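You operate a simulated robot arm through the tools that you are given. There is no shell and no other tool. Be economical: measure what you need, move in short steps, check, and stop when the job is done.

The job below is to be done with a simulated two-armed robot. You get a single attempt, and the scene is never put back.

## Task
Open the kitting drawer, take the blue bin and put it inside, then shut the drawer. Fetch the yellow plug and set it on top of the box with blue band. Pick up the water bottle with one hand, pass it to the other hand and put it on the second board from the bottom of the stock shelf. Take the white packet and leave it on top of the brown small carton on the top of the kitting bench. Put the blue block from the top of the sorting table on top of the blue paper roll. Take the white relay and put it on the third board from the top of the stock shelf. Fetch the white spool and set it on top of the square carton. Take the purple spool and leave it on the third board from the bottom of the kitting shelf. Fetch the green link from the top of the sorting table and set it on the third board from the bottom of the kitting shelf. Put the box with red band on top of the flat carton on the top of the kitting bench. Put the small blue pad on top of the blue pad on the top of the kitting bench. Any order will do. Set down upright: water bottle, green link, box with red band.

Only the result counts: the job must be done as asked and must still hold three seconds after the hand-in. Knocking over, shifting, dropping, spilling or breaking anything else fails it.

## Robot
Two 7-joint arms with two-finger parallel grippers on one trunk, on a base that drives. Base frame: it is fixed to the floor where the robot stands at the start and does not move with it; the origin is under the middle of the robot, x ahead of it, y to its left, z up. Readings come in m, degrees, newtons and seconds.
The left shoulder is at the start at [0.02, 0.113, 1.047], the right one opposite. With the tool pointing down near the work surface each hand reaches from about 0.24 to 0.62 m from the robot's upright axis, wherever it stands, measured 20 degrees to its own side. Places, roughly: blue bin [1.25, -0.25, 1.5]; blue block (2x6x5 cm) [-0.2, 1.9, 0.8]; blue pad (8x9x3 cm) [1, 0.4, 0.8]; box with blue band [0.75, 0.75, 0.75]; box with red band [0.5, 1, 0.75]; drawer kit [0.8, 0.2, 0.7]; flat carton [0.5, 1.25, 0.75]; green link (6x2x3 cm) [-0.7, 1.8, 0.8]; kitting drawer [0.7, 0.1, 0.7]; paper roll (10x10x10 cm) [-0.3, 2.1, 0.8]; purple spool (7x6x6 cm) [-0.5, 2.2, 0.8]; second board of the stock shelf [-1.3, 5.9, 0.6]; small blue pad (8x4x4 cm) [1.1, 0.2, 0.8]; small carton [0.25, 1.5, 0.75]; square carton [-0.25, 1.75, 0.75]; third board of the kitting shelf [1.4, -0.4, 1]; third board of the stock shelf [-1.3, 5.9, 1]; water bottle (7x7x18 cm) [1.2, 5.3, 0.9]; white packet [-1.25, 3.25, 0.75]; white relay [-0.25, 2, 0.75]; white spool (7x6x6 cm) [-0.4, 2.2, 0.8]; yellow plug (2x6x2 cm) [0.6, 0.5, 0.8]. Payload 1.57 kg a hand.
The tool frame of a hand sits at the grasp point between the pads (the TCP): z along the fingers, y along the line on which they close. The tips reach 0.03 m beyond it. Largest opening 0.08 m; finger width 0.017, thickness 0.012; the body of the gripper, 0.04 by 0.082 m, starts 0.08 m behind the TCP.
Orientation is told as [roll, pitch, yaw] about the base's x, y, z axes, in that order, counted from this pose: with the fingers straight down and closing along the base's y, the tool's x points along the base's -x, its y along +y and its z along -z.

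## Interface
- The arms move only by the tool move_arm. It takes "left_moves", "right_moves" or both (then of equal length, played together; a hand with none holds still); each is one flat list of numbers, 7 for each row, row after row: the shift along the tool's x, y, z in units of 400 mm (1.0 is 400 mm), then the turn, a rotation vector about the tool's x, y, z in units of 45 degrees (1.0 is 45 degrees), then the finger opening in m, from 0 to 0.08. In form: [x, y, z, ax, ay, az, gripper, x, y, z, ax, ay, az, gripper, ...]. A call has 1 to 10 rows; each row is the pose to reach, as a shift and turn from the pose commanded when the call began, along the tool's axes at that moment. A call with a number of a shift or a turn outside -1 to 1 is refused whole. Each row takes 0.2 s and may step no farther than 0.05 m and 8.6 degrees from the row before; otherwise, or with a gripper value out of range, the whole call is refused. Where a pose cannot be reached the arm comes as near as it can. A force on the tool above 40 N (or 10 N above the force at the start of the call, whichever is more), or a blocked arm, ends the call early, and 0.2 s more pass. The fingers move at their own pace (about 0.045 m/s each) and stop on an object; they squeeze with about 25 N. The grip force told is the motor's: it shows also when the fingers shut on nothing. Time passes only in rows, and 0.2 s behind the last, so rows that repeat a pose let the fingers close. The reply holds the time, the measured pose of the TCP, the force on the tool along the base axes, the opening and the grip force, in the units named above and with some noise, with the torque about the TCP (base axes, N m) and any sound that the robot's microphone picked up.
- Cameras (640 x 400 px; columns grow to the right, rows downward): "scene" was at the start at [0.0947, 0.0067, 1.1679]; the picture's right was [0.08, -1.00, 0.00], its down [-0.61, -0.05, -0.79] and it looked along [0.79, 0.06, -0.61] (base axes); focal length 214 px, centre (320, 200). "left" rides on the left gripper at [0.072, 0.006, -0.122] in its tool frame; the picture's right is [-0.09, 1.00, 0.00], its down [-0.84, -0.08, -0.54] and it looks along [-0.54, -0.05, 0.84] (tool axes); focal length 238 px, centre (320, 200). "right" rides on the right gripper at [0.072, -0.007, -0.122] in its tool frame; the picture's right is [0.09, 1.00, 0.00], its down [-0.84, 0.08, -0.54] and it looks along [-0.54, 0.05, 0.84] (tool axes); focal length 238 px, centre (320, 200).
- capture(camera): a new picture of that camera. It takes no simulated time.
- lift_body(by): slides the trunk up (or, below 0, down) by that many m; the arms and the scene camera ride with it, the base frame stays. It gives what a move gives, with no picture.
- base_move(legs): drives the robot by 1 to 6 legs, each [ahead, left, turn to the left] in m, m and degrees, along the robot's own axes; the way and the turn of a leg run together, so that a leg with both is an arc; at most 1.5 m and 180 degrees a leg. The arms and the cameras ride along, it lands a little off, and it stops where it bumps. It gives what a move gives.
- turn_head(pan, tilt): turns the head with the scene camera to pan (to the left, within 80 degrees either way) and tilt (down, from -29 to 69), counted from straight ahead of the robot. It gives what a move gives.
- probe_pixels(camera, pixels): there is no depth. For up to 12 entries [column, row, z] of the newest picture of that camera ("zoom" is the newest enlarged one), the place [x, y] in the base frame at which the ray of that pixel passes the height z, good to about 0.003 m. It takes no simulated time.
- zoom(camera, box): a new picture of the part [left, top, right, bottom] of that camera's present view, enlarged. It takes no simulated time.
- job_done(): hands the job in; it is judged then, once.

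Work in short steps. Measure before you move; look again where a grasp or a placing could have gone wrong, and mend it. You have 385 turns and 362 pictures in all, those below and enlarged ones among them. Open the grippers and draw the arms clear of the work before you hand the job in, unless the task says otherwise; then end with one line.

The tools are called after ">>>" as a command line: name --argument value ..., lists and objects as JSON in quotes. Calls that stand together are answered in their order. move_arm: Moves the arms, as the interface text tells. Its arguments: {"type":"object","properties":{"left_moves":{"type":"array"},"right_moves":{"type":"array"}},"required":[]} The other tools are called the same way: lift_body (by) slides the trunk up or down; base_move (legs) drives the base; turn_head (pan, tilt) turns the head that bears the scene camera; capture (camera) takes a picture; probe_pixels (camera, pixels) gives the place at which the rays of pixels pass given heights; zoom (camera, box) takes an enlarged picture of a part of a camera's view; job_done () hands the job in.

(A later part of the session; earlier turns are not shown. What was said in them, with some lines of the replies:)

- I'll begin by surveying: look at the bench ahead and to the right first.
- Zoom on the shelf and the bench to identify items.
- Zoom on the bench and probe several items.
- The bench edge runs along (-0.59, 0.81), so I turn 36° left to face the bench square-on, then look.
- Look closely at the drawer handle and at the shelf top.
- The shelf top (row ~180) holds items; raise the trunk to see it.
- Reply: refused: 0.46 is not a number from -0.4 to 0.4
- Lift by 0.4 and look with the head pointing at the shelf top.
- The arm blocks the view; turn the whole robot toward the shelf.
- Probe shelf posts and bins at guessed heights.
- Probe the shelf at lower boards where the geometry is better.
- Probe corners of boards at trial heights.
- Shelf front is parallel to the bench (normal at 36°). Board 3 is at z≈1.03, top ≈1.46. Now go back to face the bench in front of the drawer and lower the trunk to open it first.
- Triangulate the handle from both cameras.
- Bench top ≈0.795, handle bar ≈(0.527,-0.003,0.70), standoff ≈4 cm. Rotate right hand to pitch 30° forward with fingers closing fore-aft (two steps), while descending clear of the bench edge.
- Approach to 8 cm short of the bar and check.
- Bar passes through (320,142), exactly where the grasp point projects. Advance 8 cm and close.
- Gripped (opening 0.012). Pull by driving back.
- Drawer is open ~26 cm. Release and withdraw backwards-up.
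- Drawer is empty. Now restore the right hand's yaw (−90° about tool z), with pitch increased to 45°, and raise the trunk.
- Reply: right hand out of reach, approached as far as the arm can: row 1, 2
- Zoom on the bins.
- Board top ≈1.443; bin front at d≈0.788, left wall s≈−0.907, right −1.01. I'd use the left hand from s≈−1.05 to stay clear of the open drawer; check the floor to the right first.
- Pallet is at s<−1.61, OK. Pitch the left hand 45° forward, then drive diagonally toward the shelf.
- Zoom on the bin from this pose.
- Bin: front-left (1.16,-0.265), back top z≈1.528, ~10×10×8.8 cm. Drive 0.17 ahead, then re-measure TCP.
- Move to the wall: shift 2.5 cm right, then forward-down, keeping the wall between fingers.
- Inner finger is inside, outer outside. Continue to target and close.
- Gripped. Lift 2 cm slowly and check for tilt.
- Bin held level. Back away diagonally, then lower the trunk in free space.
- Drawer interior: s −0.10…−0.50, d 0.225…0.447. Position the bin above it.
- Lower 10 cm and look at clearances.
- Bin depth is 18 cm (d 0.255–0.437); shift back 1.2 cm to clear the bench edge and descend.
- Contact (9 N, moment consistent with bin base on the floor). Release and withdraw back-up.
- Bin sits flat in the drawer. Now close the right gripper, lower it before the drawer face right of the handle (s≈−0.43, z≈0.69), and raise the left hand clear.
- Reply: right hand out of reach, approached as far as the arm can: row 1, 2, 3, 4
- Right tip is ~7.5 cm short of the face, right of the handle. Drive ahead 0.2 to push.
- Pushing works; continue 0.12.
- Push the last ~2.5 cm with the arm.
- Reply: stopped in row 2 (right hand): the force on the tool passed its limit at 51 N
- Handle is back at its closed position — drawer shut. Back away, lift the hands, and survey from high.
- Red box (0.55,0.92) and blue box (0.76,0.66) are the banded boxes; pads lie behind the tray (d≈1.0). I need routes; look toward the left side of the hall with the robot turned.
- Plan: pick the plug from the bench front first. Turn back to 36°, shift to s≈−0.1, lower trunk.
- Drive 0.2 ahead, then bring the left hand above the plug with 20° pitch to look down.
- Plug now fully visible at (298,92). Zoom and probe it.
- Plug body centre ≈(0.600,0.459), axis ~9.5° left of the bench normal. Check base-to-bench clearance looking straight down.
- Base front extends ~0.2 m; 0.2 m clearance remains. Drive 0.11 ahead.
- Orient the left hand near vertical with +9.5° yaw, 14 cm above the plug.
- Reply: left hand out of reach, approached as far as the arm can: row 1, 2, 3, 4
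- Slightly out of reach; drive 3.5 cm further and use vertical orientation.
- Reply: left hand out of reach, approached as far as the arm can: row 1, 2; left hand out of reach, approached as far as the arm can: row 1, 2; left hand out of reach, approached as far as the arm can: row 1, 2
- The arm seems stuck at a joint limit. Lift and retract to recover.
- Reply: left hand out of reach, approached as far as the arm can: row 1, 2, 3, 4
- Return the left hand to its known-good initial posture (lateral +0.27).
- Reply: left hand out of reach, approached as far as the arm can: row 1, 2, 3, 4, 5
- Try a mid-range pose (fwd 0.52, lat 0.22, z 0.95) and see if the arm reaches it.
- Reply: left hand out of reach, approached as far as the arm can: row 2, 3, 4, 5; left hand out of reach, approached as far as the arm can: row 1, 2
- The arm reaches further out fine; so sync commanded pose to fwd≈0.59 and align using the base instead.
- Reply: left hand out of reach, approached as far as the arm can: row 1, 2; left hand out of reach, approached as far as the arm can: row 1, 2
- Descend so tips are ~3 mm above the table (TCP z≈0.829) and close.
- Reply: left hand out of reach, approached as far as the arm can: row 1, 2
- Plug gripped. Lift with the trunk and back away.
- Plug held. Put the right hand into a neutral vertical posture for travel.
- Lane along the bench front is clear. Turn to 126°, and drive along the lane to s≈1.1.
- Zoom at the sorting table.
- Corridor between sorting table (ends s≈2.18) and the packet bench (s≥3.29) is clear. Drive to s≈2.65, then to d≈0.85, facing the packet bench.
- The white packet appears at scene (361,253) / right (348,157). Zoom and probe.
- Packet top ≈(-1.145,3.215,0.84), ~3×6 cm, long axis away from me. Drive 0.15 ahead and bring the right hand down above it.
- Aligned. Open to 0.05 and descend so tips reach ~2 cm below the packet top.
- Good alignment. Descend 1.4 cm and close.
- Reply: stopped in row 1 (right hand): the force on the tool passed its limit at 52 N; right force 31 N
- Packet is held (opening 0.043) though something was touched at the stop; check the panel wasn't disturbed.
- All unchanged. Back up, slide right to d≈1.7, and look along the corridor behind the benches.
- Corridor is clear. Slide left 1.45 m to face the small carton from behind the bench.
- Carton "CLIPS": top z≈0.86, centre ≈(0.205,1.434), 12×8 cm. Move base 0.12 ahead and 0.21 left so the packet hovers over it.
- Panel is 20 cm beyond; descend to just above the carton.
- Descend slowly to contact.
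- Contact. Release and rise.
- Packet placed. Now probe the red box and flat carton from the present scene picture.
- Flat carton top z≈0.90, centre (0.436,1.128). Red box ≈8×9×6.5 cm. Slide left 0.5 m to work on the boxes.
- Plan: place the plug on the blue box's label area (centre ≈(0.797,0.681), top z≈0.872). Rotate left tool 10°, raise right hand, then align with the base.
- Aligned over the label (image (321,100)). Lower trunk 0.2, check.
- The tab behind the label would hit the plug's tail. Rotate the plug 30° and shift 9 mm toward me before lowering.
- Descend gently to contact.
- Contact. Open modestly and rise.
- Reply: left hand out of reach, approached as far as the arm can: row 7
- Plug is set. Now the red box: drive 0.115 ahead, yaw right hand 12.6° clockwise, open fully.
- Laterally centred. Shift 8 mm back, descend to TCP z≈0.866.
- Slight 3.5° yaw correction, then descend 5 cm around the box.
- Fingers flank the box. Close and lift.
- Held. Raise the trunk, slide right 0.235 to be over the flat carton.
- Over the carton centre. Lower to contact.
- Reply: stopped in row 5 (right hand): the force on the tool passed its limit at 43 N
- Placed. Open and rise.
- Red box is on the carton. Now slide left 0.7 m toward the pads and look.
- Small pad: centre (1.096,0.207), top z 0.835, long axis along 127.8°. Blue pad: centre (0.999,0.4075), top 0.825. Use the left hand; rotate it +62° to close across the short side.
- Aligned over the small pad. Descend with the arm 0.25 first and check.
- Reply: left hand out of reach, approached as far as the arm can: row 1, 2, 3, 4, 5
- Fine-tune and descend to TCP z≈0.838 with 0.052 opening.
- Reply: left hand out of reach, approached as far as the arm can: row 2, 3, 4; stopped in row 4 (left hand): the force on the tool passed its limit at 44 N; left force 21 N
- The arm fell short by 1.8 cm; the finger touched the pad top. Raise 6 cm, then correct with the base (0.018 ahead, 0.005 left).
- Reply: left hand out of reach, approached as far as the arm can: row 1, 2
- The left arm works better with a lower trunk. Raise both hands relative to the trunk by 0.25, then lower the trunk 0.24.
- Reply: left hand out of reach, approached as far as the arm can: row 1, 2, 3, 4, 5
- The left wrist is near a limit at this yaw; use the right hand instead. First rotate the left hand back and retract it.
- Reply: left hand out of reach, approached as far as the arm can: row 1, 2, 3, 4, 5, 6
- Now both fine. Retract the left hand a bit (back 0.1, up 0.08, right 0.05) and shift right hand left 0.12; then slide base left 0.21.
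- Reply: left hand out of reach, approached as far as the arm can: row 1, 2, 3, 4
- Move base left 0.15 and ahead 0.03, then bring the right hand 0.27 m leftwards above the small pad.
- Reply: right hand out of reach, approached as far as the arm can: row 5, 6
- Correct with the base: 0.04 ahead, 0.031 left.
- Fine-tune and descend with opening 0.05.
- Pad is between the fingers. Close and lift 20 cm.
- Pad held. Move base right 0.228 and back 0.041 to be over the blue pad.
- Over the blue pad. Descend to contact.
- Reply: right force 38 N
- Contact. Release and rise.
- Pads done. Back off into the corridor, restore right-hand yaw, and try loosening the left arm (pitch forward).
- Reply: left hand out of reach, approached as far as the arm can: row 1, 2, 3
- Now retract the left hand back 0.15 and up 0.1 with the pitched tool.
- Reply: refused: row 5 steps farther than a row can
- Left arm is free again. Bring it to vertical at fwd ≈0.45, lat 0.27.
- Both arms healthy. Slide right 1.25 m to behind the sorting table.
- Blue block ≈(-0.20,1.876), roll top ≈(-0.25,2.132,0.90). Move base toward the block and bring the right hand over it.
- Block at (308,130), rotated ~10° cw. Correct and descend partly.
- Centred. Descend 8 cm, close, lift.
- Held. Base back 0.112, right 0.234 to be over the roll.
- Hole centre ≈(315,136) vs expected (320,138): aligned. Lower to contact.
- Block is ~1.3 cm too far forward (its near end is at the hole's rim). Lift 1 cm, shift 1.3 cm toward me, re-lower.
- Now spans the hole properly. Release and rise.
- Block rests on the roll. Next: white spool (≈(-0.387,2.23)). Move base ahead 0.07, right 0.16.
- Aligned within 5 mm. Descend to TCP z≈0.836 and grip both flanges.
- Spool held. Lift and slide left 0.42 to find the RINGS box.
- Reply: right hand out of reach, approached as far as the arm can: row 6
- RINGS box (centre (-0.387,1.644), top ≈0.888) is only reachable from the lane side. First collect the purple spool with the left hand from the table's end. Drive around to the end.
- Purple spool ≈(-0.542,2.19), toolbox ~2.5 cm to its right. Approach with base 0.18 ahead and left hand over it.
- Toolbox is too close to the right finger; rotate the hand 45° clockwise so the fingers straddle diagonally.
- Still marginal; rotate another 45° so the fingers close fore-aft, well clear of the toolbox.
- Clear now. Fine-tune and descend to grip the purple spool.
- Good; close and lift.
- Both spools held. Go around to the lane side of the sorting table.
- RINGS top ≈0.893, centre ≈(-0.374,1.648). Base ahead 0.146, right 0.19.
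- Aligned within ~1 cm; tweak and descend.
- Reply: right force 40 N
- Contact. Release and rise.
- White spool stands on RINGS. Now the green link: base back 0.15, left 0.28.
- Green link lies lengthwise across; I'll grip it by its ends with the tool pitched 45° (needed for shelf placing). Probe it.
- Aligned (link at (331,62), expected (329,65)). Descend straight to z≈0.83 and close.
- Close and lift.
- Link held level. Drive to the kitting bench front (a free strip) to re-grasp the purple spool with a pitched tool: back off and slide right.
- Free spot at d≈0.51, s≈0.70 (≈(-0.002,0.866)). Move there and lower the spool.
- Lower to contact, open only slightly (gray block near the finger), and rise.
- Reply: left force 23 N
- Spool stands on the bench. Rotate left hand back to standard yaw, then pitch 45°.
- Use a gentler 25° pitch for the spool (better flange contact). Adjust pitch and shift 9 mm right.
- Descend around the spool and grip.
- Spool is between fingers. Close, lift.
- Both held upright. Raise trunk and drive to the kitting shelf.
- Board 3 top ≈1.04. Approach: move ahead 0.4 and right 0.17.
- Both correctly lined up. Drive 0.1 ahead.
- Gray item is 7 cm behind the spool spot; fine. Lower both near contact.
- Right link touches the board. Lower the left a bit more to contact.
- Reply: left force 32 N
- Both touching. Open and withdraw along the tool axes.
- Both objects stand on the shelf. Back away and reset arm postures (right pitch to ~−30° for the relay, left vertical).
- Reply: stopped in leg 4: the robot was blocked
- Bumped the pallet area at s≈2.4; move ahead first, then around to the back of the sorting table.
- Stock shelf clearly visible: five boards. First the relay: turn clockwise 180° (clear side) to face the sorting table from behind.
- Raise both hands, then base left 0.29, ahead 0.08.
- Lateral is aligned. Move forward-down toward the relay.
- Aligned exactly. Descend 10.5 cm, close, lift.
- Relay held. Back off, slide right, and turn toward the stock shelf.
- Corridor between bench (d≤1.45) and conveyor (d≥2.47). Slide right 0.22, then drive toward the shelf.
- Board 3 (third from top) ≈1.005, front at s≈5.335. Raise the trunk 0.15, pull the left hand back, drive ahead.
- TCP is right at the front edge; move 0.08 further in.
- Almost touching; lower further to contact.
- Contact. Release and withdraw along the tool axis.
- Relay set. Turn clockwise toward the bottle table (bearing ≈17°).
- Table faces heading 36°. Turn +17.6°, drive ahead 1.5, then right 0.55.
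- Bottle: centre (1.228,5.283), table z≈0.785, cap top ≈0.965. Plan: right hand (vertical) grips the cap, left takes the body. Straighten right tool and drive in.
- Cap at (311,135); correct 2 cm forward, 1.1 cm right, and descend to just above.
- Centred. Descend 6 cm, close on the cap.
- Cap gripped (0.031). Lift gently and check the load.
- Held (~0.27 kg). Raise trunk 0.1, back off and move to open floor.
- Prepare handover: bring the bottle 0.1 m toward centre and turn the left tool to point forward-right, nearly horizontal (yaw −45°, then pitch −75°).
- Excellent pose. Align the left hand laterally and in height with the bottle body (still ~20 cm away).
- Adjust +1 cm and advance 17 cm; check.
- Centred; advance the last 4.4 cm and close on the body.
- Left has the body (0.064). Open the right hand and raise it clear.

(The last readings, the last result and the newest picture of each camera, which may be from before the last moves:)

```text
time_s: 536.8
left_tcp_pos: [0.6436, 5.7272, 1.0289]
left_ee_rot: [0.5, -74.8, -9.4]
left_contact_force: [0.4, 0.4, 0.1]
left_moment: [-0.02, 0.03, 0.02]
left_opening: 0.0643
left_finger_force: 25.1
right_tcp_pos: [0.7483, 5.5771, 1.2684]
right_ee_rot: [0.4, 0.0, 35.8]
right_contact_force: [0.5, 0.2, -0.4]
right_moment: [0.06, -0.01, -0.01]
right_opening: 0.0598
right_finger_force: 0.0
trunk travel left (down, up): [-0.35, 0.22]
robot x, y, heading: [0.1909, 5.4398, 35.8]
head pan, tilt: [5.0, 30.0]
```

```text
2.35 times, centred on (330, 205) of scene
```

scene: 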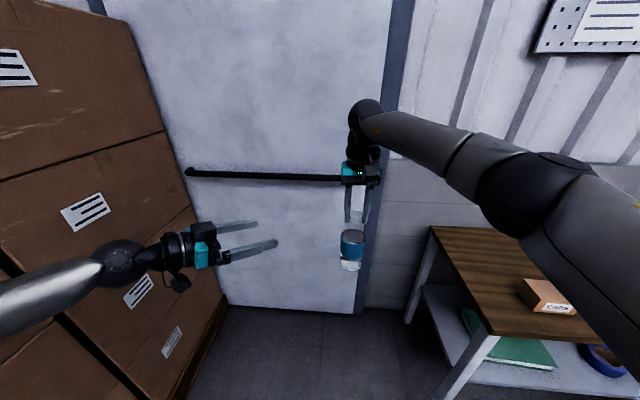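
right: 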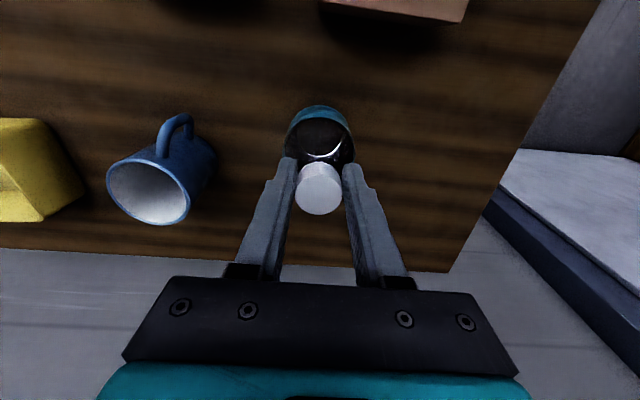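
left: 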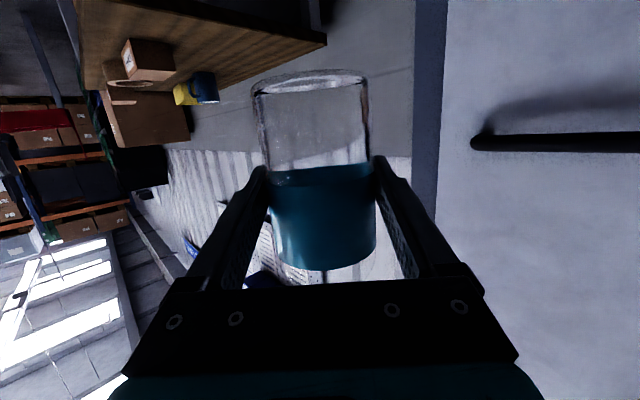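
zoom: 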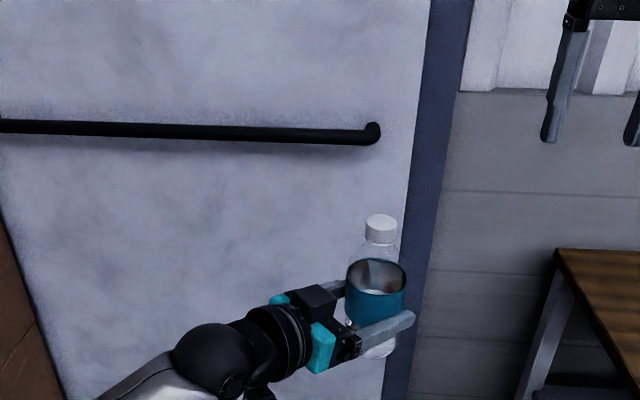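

Handover done. Now rotate the left hand's yaw +45° about vertical (bottle stays upright) and move it to its own side.

>>> move_arm --left_moves '[0.01, 0.078, -0.038, -0.161, 0, -0.043, 0.04, 0.02, 0.156, -0.077, -0.322, 0, -0.086, 0.04, 0.031, 0.234, -0.115, -0.483, 0, -0.13, 0.04, 0.041, 0.312, -0.154, -0.644, 0, -0.173, 0.04, 0.052, 0.39, -0.192, -0.805, 0, -0.216, 0.04, 0.062, 0.468, -0.231, -0.966, 0, -0.259, 0.04]'

>>> capture --camera "scene"

```text
time_s: 538.2
left_tcp_pos: [0.5773, 5.9259, 1.0298]
left_ee_rot: [0.4, -75.0, 35.9]
left_contact_force: [-0.2, -0.1, -0.6]
left_moment: [-0.05, 0.01, 0.02]
left_opening: 0.0643
left_finger_force: 25.8
right_tcp_pos: [0.7466, 5.5785, 1.2683]
right_ee_rot: [0.4, 0.0, 35.8]
right_contact_force: [0.3, 0.2, -0.3]
right_moment: [-0.02, -0.04, 0.02]
right_opening: 0.06
right_finger_force: 0.1
trunk travel left (down, up): [-0.35, 0.22]
robot x, y, heading: [0.1892, 5.4437, 35.8]
head pan, tilt: [5.0, 30.0]
```

```text
69 pictures are left
```

scene: 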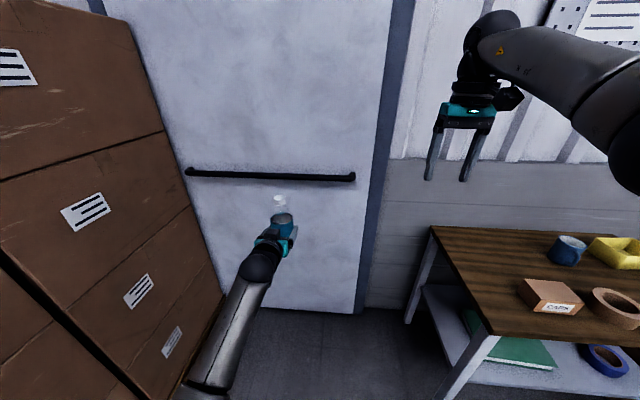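

Now pull the right hand back a bit, back up to d≈2.67 and turn to face the stock shelf.

>>> move_arm --right_moves '[0.06, 0, 0, 0, 0, 0, 0.05, 0.12, 0, 0, 0, 0, 0, 0.05, 0.18, 0, 0, 0, 0, 0, 0.04, 0.25, 0, 0, 0, 0, 0, 0.04]'

>>> base_move --legs '[[-0.7, 0, 0], [0, 0, 90.2]]'

>>> turn_head --pan 0 --tilt 25

>>> capture --camera "scene"

```text
time_s: 539.2
left_tcp_pos: [0.5776, 5.9262, 1.029]
left_ee_rot: [0.3, -75.1, 35.7]
left_contact_force: [0.6, -0.6, 0.2]
left_moment: [-0.02, 0.03, 0.01]
left_opening: 0.0644
left_finger_force: 24.9
right_tcp_pos: [0.6654, 5.5186, 1.27]
right_ee_rot: [0.3, -0.1, 35.7]
right_contact_force: [0.3, 0.3, 0.2]
right_moment: [0.02, -0.01, 0.02]
right_opening: 0.0398
right_finger_force: 0.1
trunk travel left (down, up): [-0.35, 0.22]
robot x, y, heading: [0.1877, 5.443, 35.8]
head pan, tilt: [5.0, 30.0]
```

```text
time_s: 546.9
left_tcp_pos: [-0.8683, 5.4131, 1.0293]
left_ee_rot: [0.3, -75.0, 126.4]
left_contact_force: [-0.4, -0.7, -0.6]
left_moment: [-0.02, -0.01, 0.0]
left_opening: 0.0643
left_finger_force: 24.7
right_tcp_pos: [-0.4612, 5.506, 1.2691]
right_ee_rot: [0.3, 0.0, 126.3]
right_contact_force: [0.6, 0.1, 0.2]
right_moment: [0.0, -0.03, 0.02]
right_opening: 0.0401
right_finger_force: 0.0
trunk travel left (down, up): [-0.35, 0.22]
robot x, y, heading: [-0.3815, 5.0285, 126.4]
head pan, tilt: [5.0, 30.0]
```

```text
time_s: 547.6
left_tcp_pos: [-0.8683, 5.4127, 1.0293]
left_ee_rot: [0.4, -74.9, 126.4]
left_contact_force: [-0.5, 1.1, -0.7]
left_moment: [0.0, 0.02, 0.01]
left_opening: 0.0643
left_finger_force: 25.2
right_tcp_pos: [-0.4609, 5.5046, 1.2687]
right_ee_rot: [0.3, -0.1, 126.3]
right_contact_force: [-0.2, 0.2, 0.7]
right_moment: [-0.01, 0.02, 0.03]
right_opening: 0.0399
right_finger_force: 0.1
trunk travel left (down, up): [-0.35, 0.22]
robot x, y, heading: [-0.3787, 5.0282, 126.4]
head pan, tilt: [0.0, 25.0]
```

```text
68 pictures are left
```

scene: 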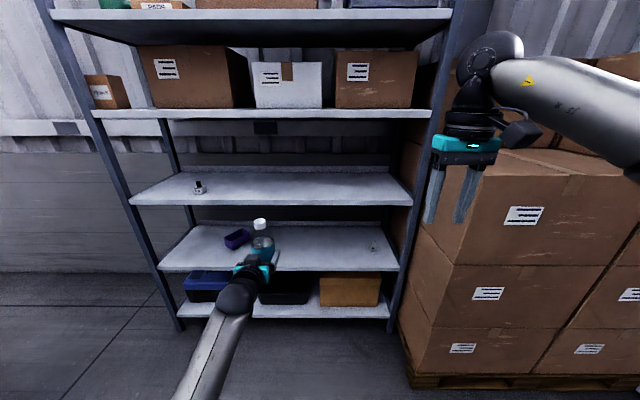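

Relay visible on the third board; board 2 has free space. Slide left 0.15, lower trunk 0.35, then approach 0.4.

>>> base_move --legs '[[0, 0.15, 0]]'

>>> lift_body --by -0.35

>>> base_move --legs '[[0.36, 0, 0]]'

>>> turn_head --pan 5 --tilt 35

>>> capture --camera "scene"

>>> capture --camera "left"

```text
time_s: 549.0
left_tcp_pos: [-0.9874, 5.3248, 1.0284]
left_ee_rot: [0.2, -75.0, 126.4]
left_contact_force: [-0.1, -0.5, 0.2]
left_moment: [-0.01, -0.03, -0.06]
left_opening: 0.0645
left_finger_force: 24.9
right_tcp_pos: [-0.5817, 5.4156, 1.2701]
right_ee_rot: [0.2, 0.0, 126.2]
right_contact_force: [0.3, -0.2, -0.7]
right_moment: [0.02, -0.04, 0.02]
right_opening: 0.0403
right_finger_force: 0.1
trunk travel left (down, up): [-0.35, 0.22]
robot x, y, heading: [-0.5015, 4.9417, 126.2]
head pan, tilt: [0.0, 25.0]
```

```text
time_s: 552.4
left_tcp_pos: [-0.9873, 5.3245, 0.6784]
left_ee_rot: [0.4, -75.0, 126.3]
left_contact_force: [-0.7, -0.2, -0.2]
left_moment: [-0.05, -0.03, -0.01]
left_opening: 0.0639
left_finger_force: 25.1
right_tcp_pos: [-0.5813, 5.4167, 0.9195]
right_ee_rot: [0.2, 0.0, 126.2]
right_contact_force: [-0.5, -0.1, -0.2]
right_moment: [-0.02, 0.01, 0.0]
right_opening: 0.04
right_finger_force: 0.1
trunk travel left (down, up): [0.0, 0.57]
robot x, y, heading: [-0.5011, 4.9395, 126.1]
head pan, tilt: [0.0, 25.0]
```

```text
time_s: 554.7
left_tcp_pos: [-1.1991, 5.6141, 0.6785]
left_ee_rot: [0.4, -75.1, 126.1]
left_contact_force: [0.1, -0.5, -0.5]
left_moment: [-0.03, 0.01, 0.01]
left_opening: 0.0642
left_finger_force: 25.7
right_tcp_pos: [-0.7926, 5.7052, 0.9195]
right_ee_rot: [0.4, 0.0, 126.0]
right_contact_force: [-0.5, 0.1, -0.4]
right_moment: [0.01, 0.02, 0.03]
right_opening: 0.0399
right_finger_force: 0.0
trunk travel left (down, up): [0.0, 0.57]
robot x, y, heading: [-0.7127, 5.2284, 126.2]
head pan, tilt: [0.0, 25.0]
```

```text
time_s: 555.4
left_tcp_pos: [-1.1984, 5.6136, 0.6783]
left_ee_rot: [0.5, -75.0, 126.2]
left_contact_force: [0.0, 0.6, 0.3]
left_moment: [-0.02, -0.01, -0.02]
left_opening: 0.0645
left_finger_force: 24.6
right_tcp_pos: [-0.7921, 5.7052, 0.9189]
right_ee_rot: [0.3, 0.0, 126.0]
right_contact_force: [0.0, 0.2, 0.8]
right_moment: [0.03, 0.03, -0.04]
right_opening: 0.04
right_finger_force: 0.0
trunk travel left (down, up): [0.0, 0.57]
robot x, y, heading: [-0.7121, 5.226, 126.1]
head pan, tilt: [5.0, 35.0]
```

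```text
67 pictures are left
```

scene: 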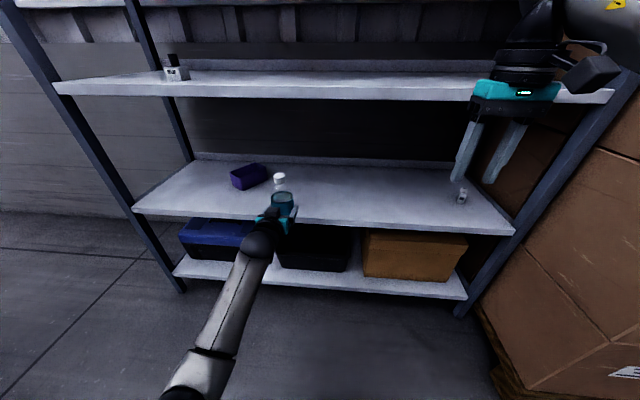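

```text
66 pictures are left
```

left: 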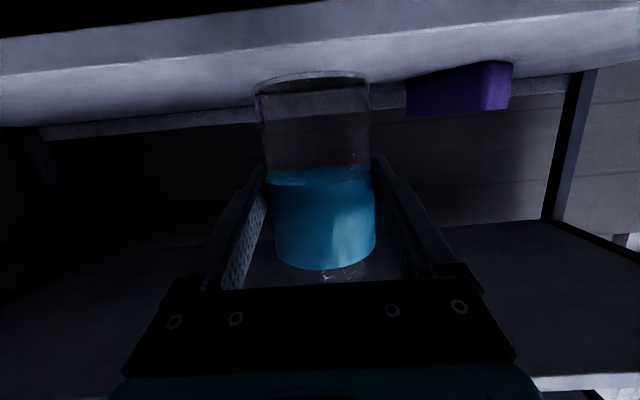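

Advance 0.15 so the bottle is over board 2.

>>> base_move --legs '[[0.15, 0, 0]]'

>>> capture --camera "left"

>>> zoom --camera "scene" --box '[180, 130, 440, 300]'

```text
time_s: 556.8
left_tcp_pos: [-1.2875, 5.7323, 0.679]
left_ee_rot: [0.4, -75.0, 126.1]
left_contact_force: [0.9, 0.2, -0.9]
left_moment: [0.02, -0.02, -0.04]
left_opening: 0.0645
left_finger_force: 24.8
right_tcp_pos: [-0.8806, 5.8254, 0.9183]
right_ee_rot: [0.3, -0.1, 126.2]
right_contact_force: [0.3, 0.2, 0.4]
right_moment: [0.01, -0.01, -0.02]
right_opening: 0.0401
right_finger_force: 0.0
trunk travel left (down, up): [0.0, 0.57]
robot x, y, heading: [-0.8037, 5.3496, 126.6]
head pan, tilt: [5.0, 35.0]
```

```text
65 pictures are left
```

left: 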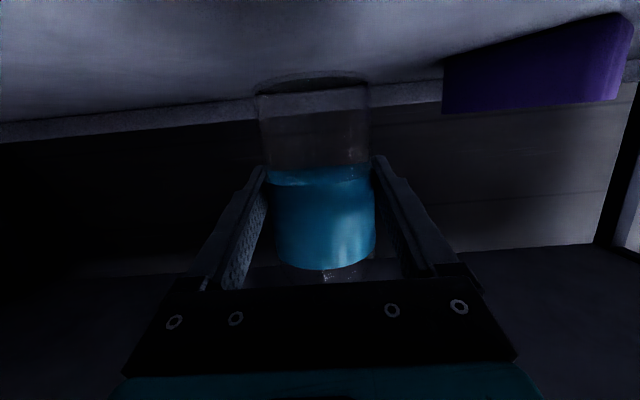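

```text
2.35 times, centred on (310, 215) of scene
```

zoom: 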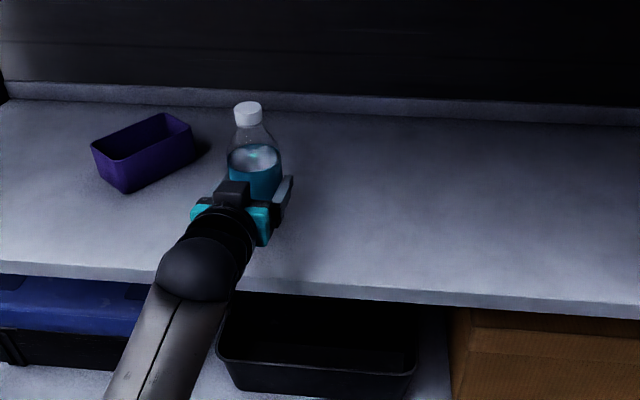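

Lower the bottle to contact.

>>> move_arm --left_moves '[0.04, 0, 0.011, 0, 0, 0, 0.04, 0.07, 0, 0.019, 0, 0, 0, 0.04, 0.082, 0, 0.022, 0, 0, 0, 0.04, 0.092, 0, 0.025, 0, 0, 0, 0.04, 0.102, 0, 0.027, 0, 0, 0, 0.04]'

>>> zoom --camera "scene" --box '[220, 150, 360, 260]'

```text
time_s: 558.0
left_tcp_pos: [-1.2874, 5.734, 0.6414]
left_ee_rot: [0.4, -75.5, 126.1]
left_contact_force: [0.0, -1.7, 6.9]
left_moment: [-0.23, -0.19, -0.03]
left_opening: 0.0644
left_finger_force: 24.7
right_tcp_pos: [-0.881, 5.8239, 0.9191]
right_ee_rot: [0.3, -0.1, 126.1]
right_contact_force: [-0.3, -0.8, 0.6]
right_moment: [0.02, 0.02, 0.01]
right_opening: 0.04
right_finger_force: 0.2
trunk travel left (down, up): [0.0, 0.57]
robot x, y, heading: [-0.8041, 5.3472, 126.5]
head pan, tilt: [5.0, 35.0]
```

```text
3.64 times, centred on (290, 205) of scene
```

zoom: 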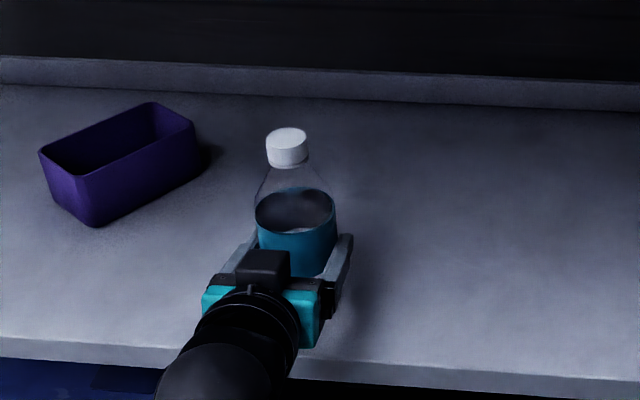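

Contact. Release slowly and withdraw straight back.

>>> move_arm --left_moves '[0, 0, 0, 0, 0, 0, 0.068, 0, 0, 0, 0, 0, 0, 0.074, 0, 0, 0, 0, 0, 0, 0.08, 0, 0, 0, 0, 0, 0, 0.08]'

>>> zoom --camera "scene" --box '[220, 150, 360, 260]'

>>> capture --camera "left"

```text
time_s: 559.0
left_tcp_pos: [-1.2868, 5.7336, 0.6376]
left_ee_rot: [0.2, -74.9, 126.2]
left_contact_force: [0.3, 0.4, -0.8]
left_moment: [0.02, 0.03, 0.02]
left_opening: 0.0799
left_finger_force: 0.1
right_tcp_pos: [-0.8812, 5.8235, 0.9196]
right_ee_rot: [0.4, -0.1, 126.2]
right_contact_force: [0.3, 0.1, -0.5]
right_moment: [0.0, 0.0, 0.01]
right_opening: 0.0401
right_finger_force: 0.1
trunk travel left (down, up): [0.0, 0.57]
robot x, y, heading: [-0.8001, 5.3491, 126.3]
head pan, tilt: [5.0, 35.0]
```

```text
3.64 times, centred on (290, 205) of scene
```

zoom: 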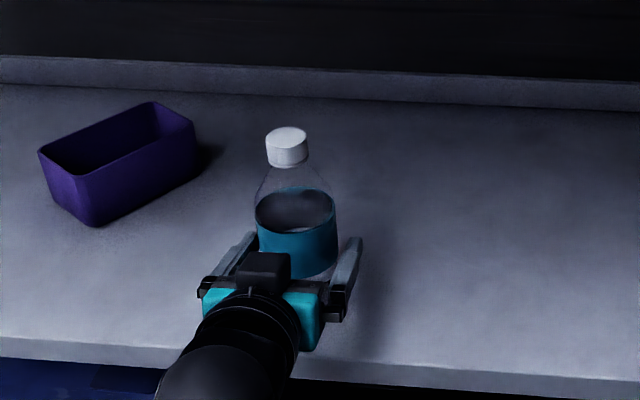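

```text
61 pictures are left
```

left: 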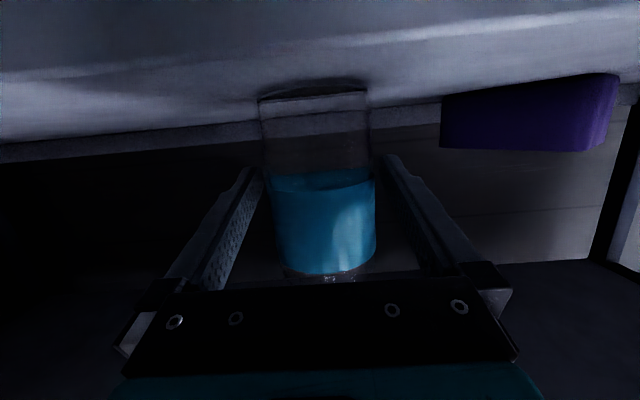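

>>> move_arm --left_moves '[0.026, 0, -0.097, 0, 0, 0, 0.08, 0.052, 0, -0.193, 0, 0, 0, 0.08, 0.078, 0, -0.29, 0, 0, 0, 0.08]'

>>> base_move --legs '[[-0.35, 0, 0]]'

>>> turn_head --pan 5 --tilt 25

>>> capture --camera "scene"

>>> zoom --camera "scene" --box '[180, 100, 400, 260]'

```text
time_s: 559.8
left_tcp_pos: [-1.2157, 5.6366, 0.6376]
left_ee_rot: [0.4, -75.0, 126.2]
left_contact_force: [0.9, -0.1, -0.3]
left_moment: [-0.02, -0.02, -0.01]
left_opening: 0.0798
left_finger_force: 0.1
right_tcp_pos: [-0.8806, 5.8234, 0.9195]
right_ee_rot: [0.4, -0.1, 126.2]
right_contact_force: [0.1, 0.0, 0.0]
right_moment: [-0.02, -0.01, 0.0]
right_opening: 0.04
right_finger_force: 0.0
trunk travel left (down, up): [0.0, 0.57]
robot x, y, heading: [-0.7996, 5.3458, 126.2]
head pan, tilt: [5.0, 35.0]
```

```text
time_s: 562.0
left_tcp_pos: [-1.0084, 5.3558, 0.6374]
left_ee_rot: [0.4, -74.9, 126.2]
left_contact_force: [0.4, 0.3, -0.1]
left_moment: [0.01, 0.03, 0.01]
left_opening: 0.08
left_finger_force: 0.1
right_tcp_pos: [-0.674, 5.5435, 0.9205]
right_ee_rot: [0.3, 0.0, 126.2]
right_contact_force: [0.5, -0.1, 0.0]
right_moment: [-0.01, 0.01, 0.01]
right_opening: 0.0398
right_finger_force: 0.1
trunk travel left (down, up): [0.0, 0.57]
robot x, y, heading: [-0.594, 5.0675, 126.4]
head pan, tilt: [5.0, 35.0]
```

```text
time_s: 562.8
left_tcp_pos: [-1.0091, 5.3554, 0.6368]
left_ee_rot: [0.4, -75.1, 126.1]
left_contact_force: [-0.1, 0.8, -0.2]
left_moment: [0.0, 0.01, -0.01]
left_opening: 0.0798
left_finger_force: 0.1
right_tcp_pos: [-0.6739, 5.5437, 0.9206]
right_ee_rot: [0.2, 0.0, 126.3]
right_contact_force: [-0.2, -0.2, -0.2]
right_moment: [0.0, 0.0, -0.01]
right_opening: 0.0398
right_finger_force: 0.0
trunk travel left (down, up): [0.0, 0.57]
robot x, y, heading: [-0.5948, 5.0686, 126.3]
head pan, tilt: [5.0, 25.0]
```

```text
60 pictures are left
```

scene: 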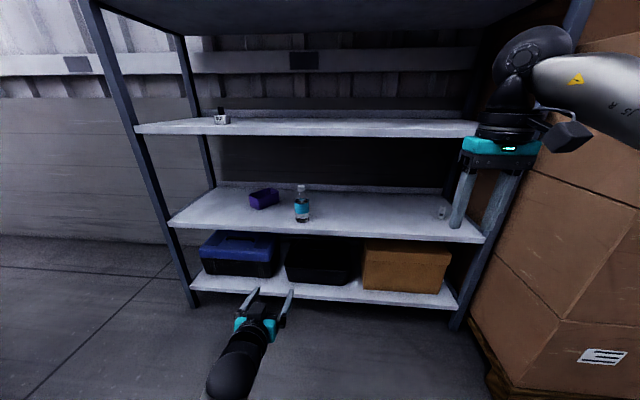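

```text
2.50 times, centred on (290, 180) of scene
```

zoom: 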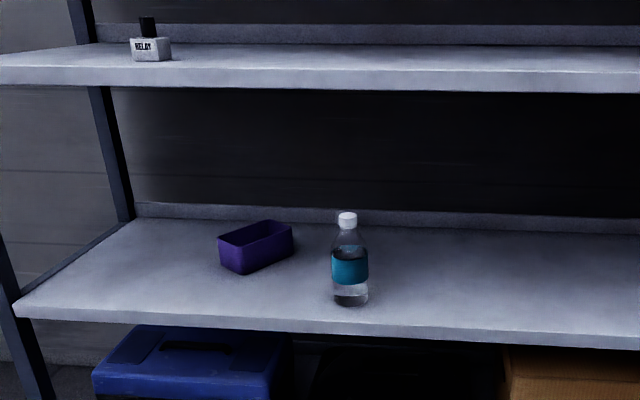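

Bottle and relay stand correctly. Open the right gripper fully; arms are clear of everything.

>>> move_arm --left_moves '[0, 0, 0, 0, 0, 0, 0.08, 0, 0, 0, 0, 0, 0, 0.08, 0, 0, 0, 0, 0, 0, 0.08]' --right_moves '[0, 0, 0, 0, 0, 0, 0.08, 0, 0, 0, 0, 0, 0, 0.08, 0, 0, 0, 0, 0, 0, 0.08]'

>>> base_move --legs '[[-0.25, 0, 0]]'

>>> job_done

```text
time_s: 563.6
left_tcp_pos: [-1.009, 5.3552, 0.6372]
left_ee_rot: [0.5, -74.9, 126.2]
left_contact_force: [-0.1, 0.1, 0.2]
left_moment: [-0.04, -0.03, 0.0]
left_opening: 0.0802
left_finger_force: 0.0
right_tcp_pos: [-0.6749, 5.5426, 0.9189]
right_ee_rot: [0.3, -0.1, 126.1]
right_contact_force: [-0.8, -0.1, 0.2]
right_moment: [-0.02, 0.01, 0.02]
right_opening: 0.0799
right_finger_force: 0.0
trunk travel left (down, up): [0.0, 0.57]
robot x, y, heading: [-0.597, 5.066, 126.1]
head pan, tilt: [5.0, 25.0]
```

```text
time_s: 565.4
left_tcp_pos: [-0.8583, 5.1495, 0.6378]
left_ee_rot: [0.4, -75.0, 126.4]
left_contact_force: [-0.4, -0.1, 0.3]
left_moment: [0.04, -0.01, -0.02]
left_opening: 0.0801
left_finger_force: 0.0
right_tcp_pos: [-0.5257, 5.3387, 0.9194]
right_ee_rot: [0.3, 0.0, 126.4]
right_contact_force: [0.2, -0.5, 0.2]
right_moment: [0.01, -0.01, 0.01]
right_opening: 0.0802
right_finger_force: 0.0
trunk travel left (down, up): [0.0, 0.57]
robot x, y, heading: [-0.4456, 4.8586, 126.5]
head pan, tilt: [5.0, 25.0]
```

```text
The job is handed in.
```

I placed all eleven items as asked, shut the drawer with the blue bin inside, and handed the job in with both grippers open and clear; along the way the base bumped the big-carton pallet once, the right hand hit something hard while picking up the packet, and the box with blue band may have shifted about 3 mm.
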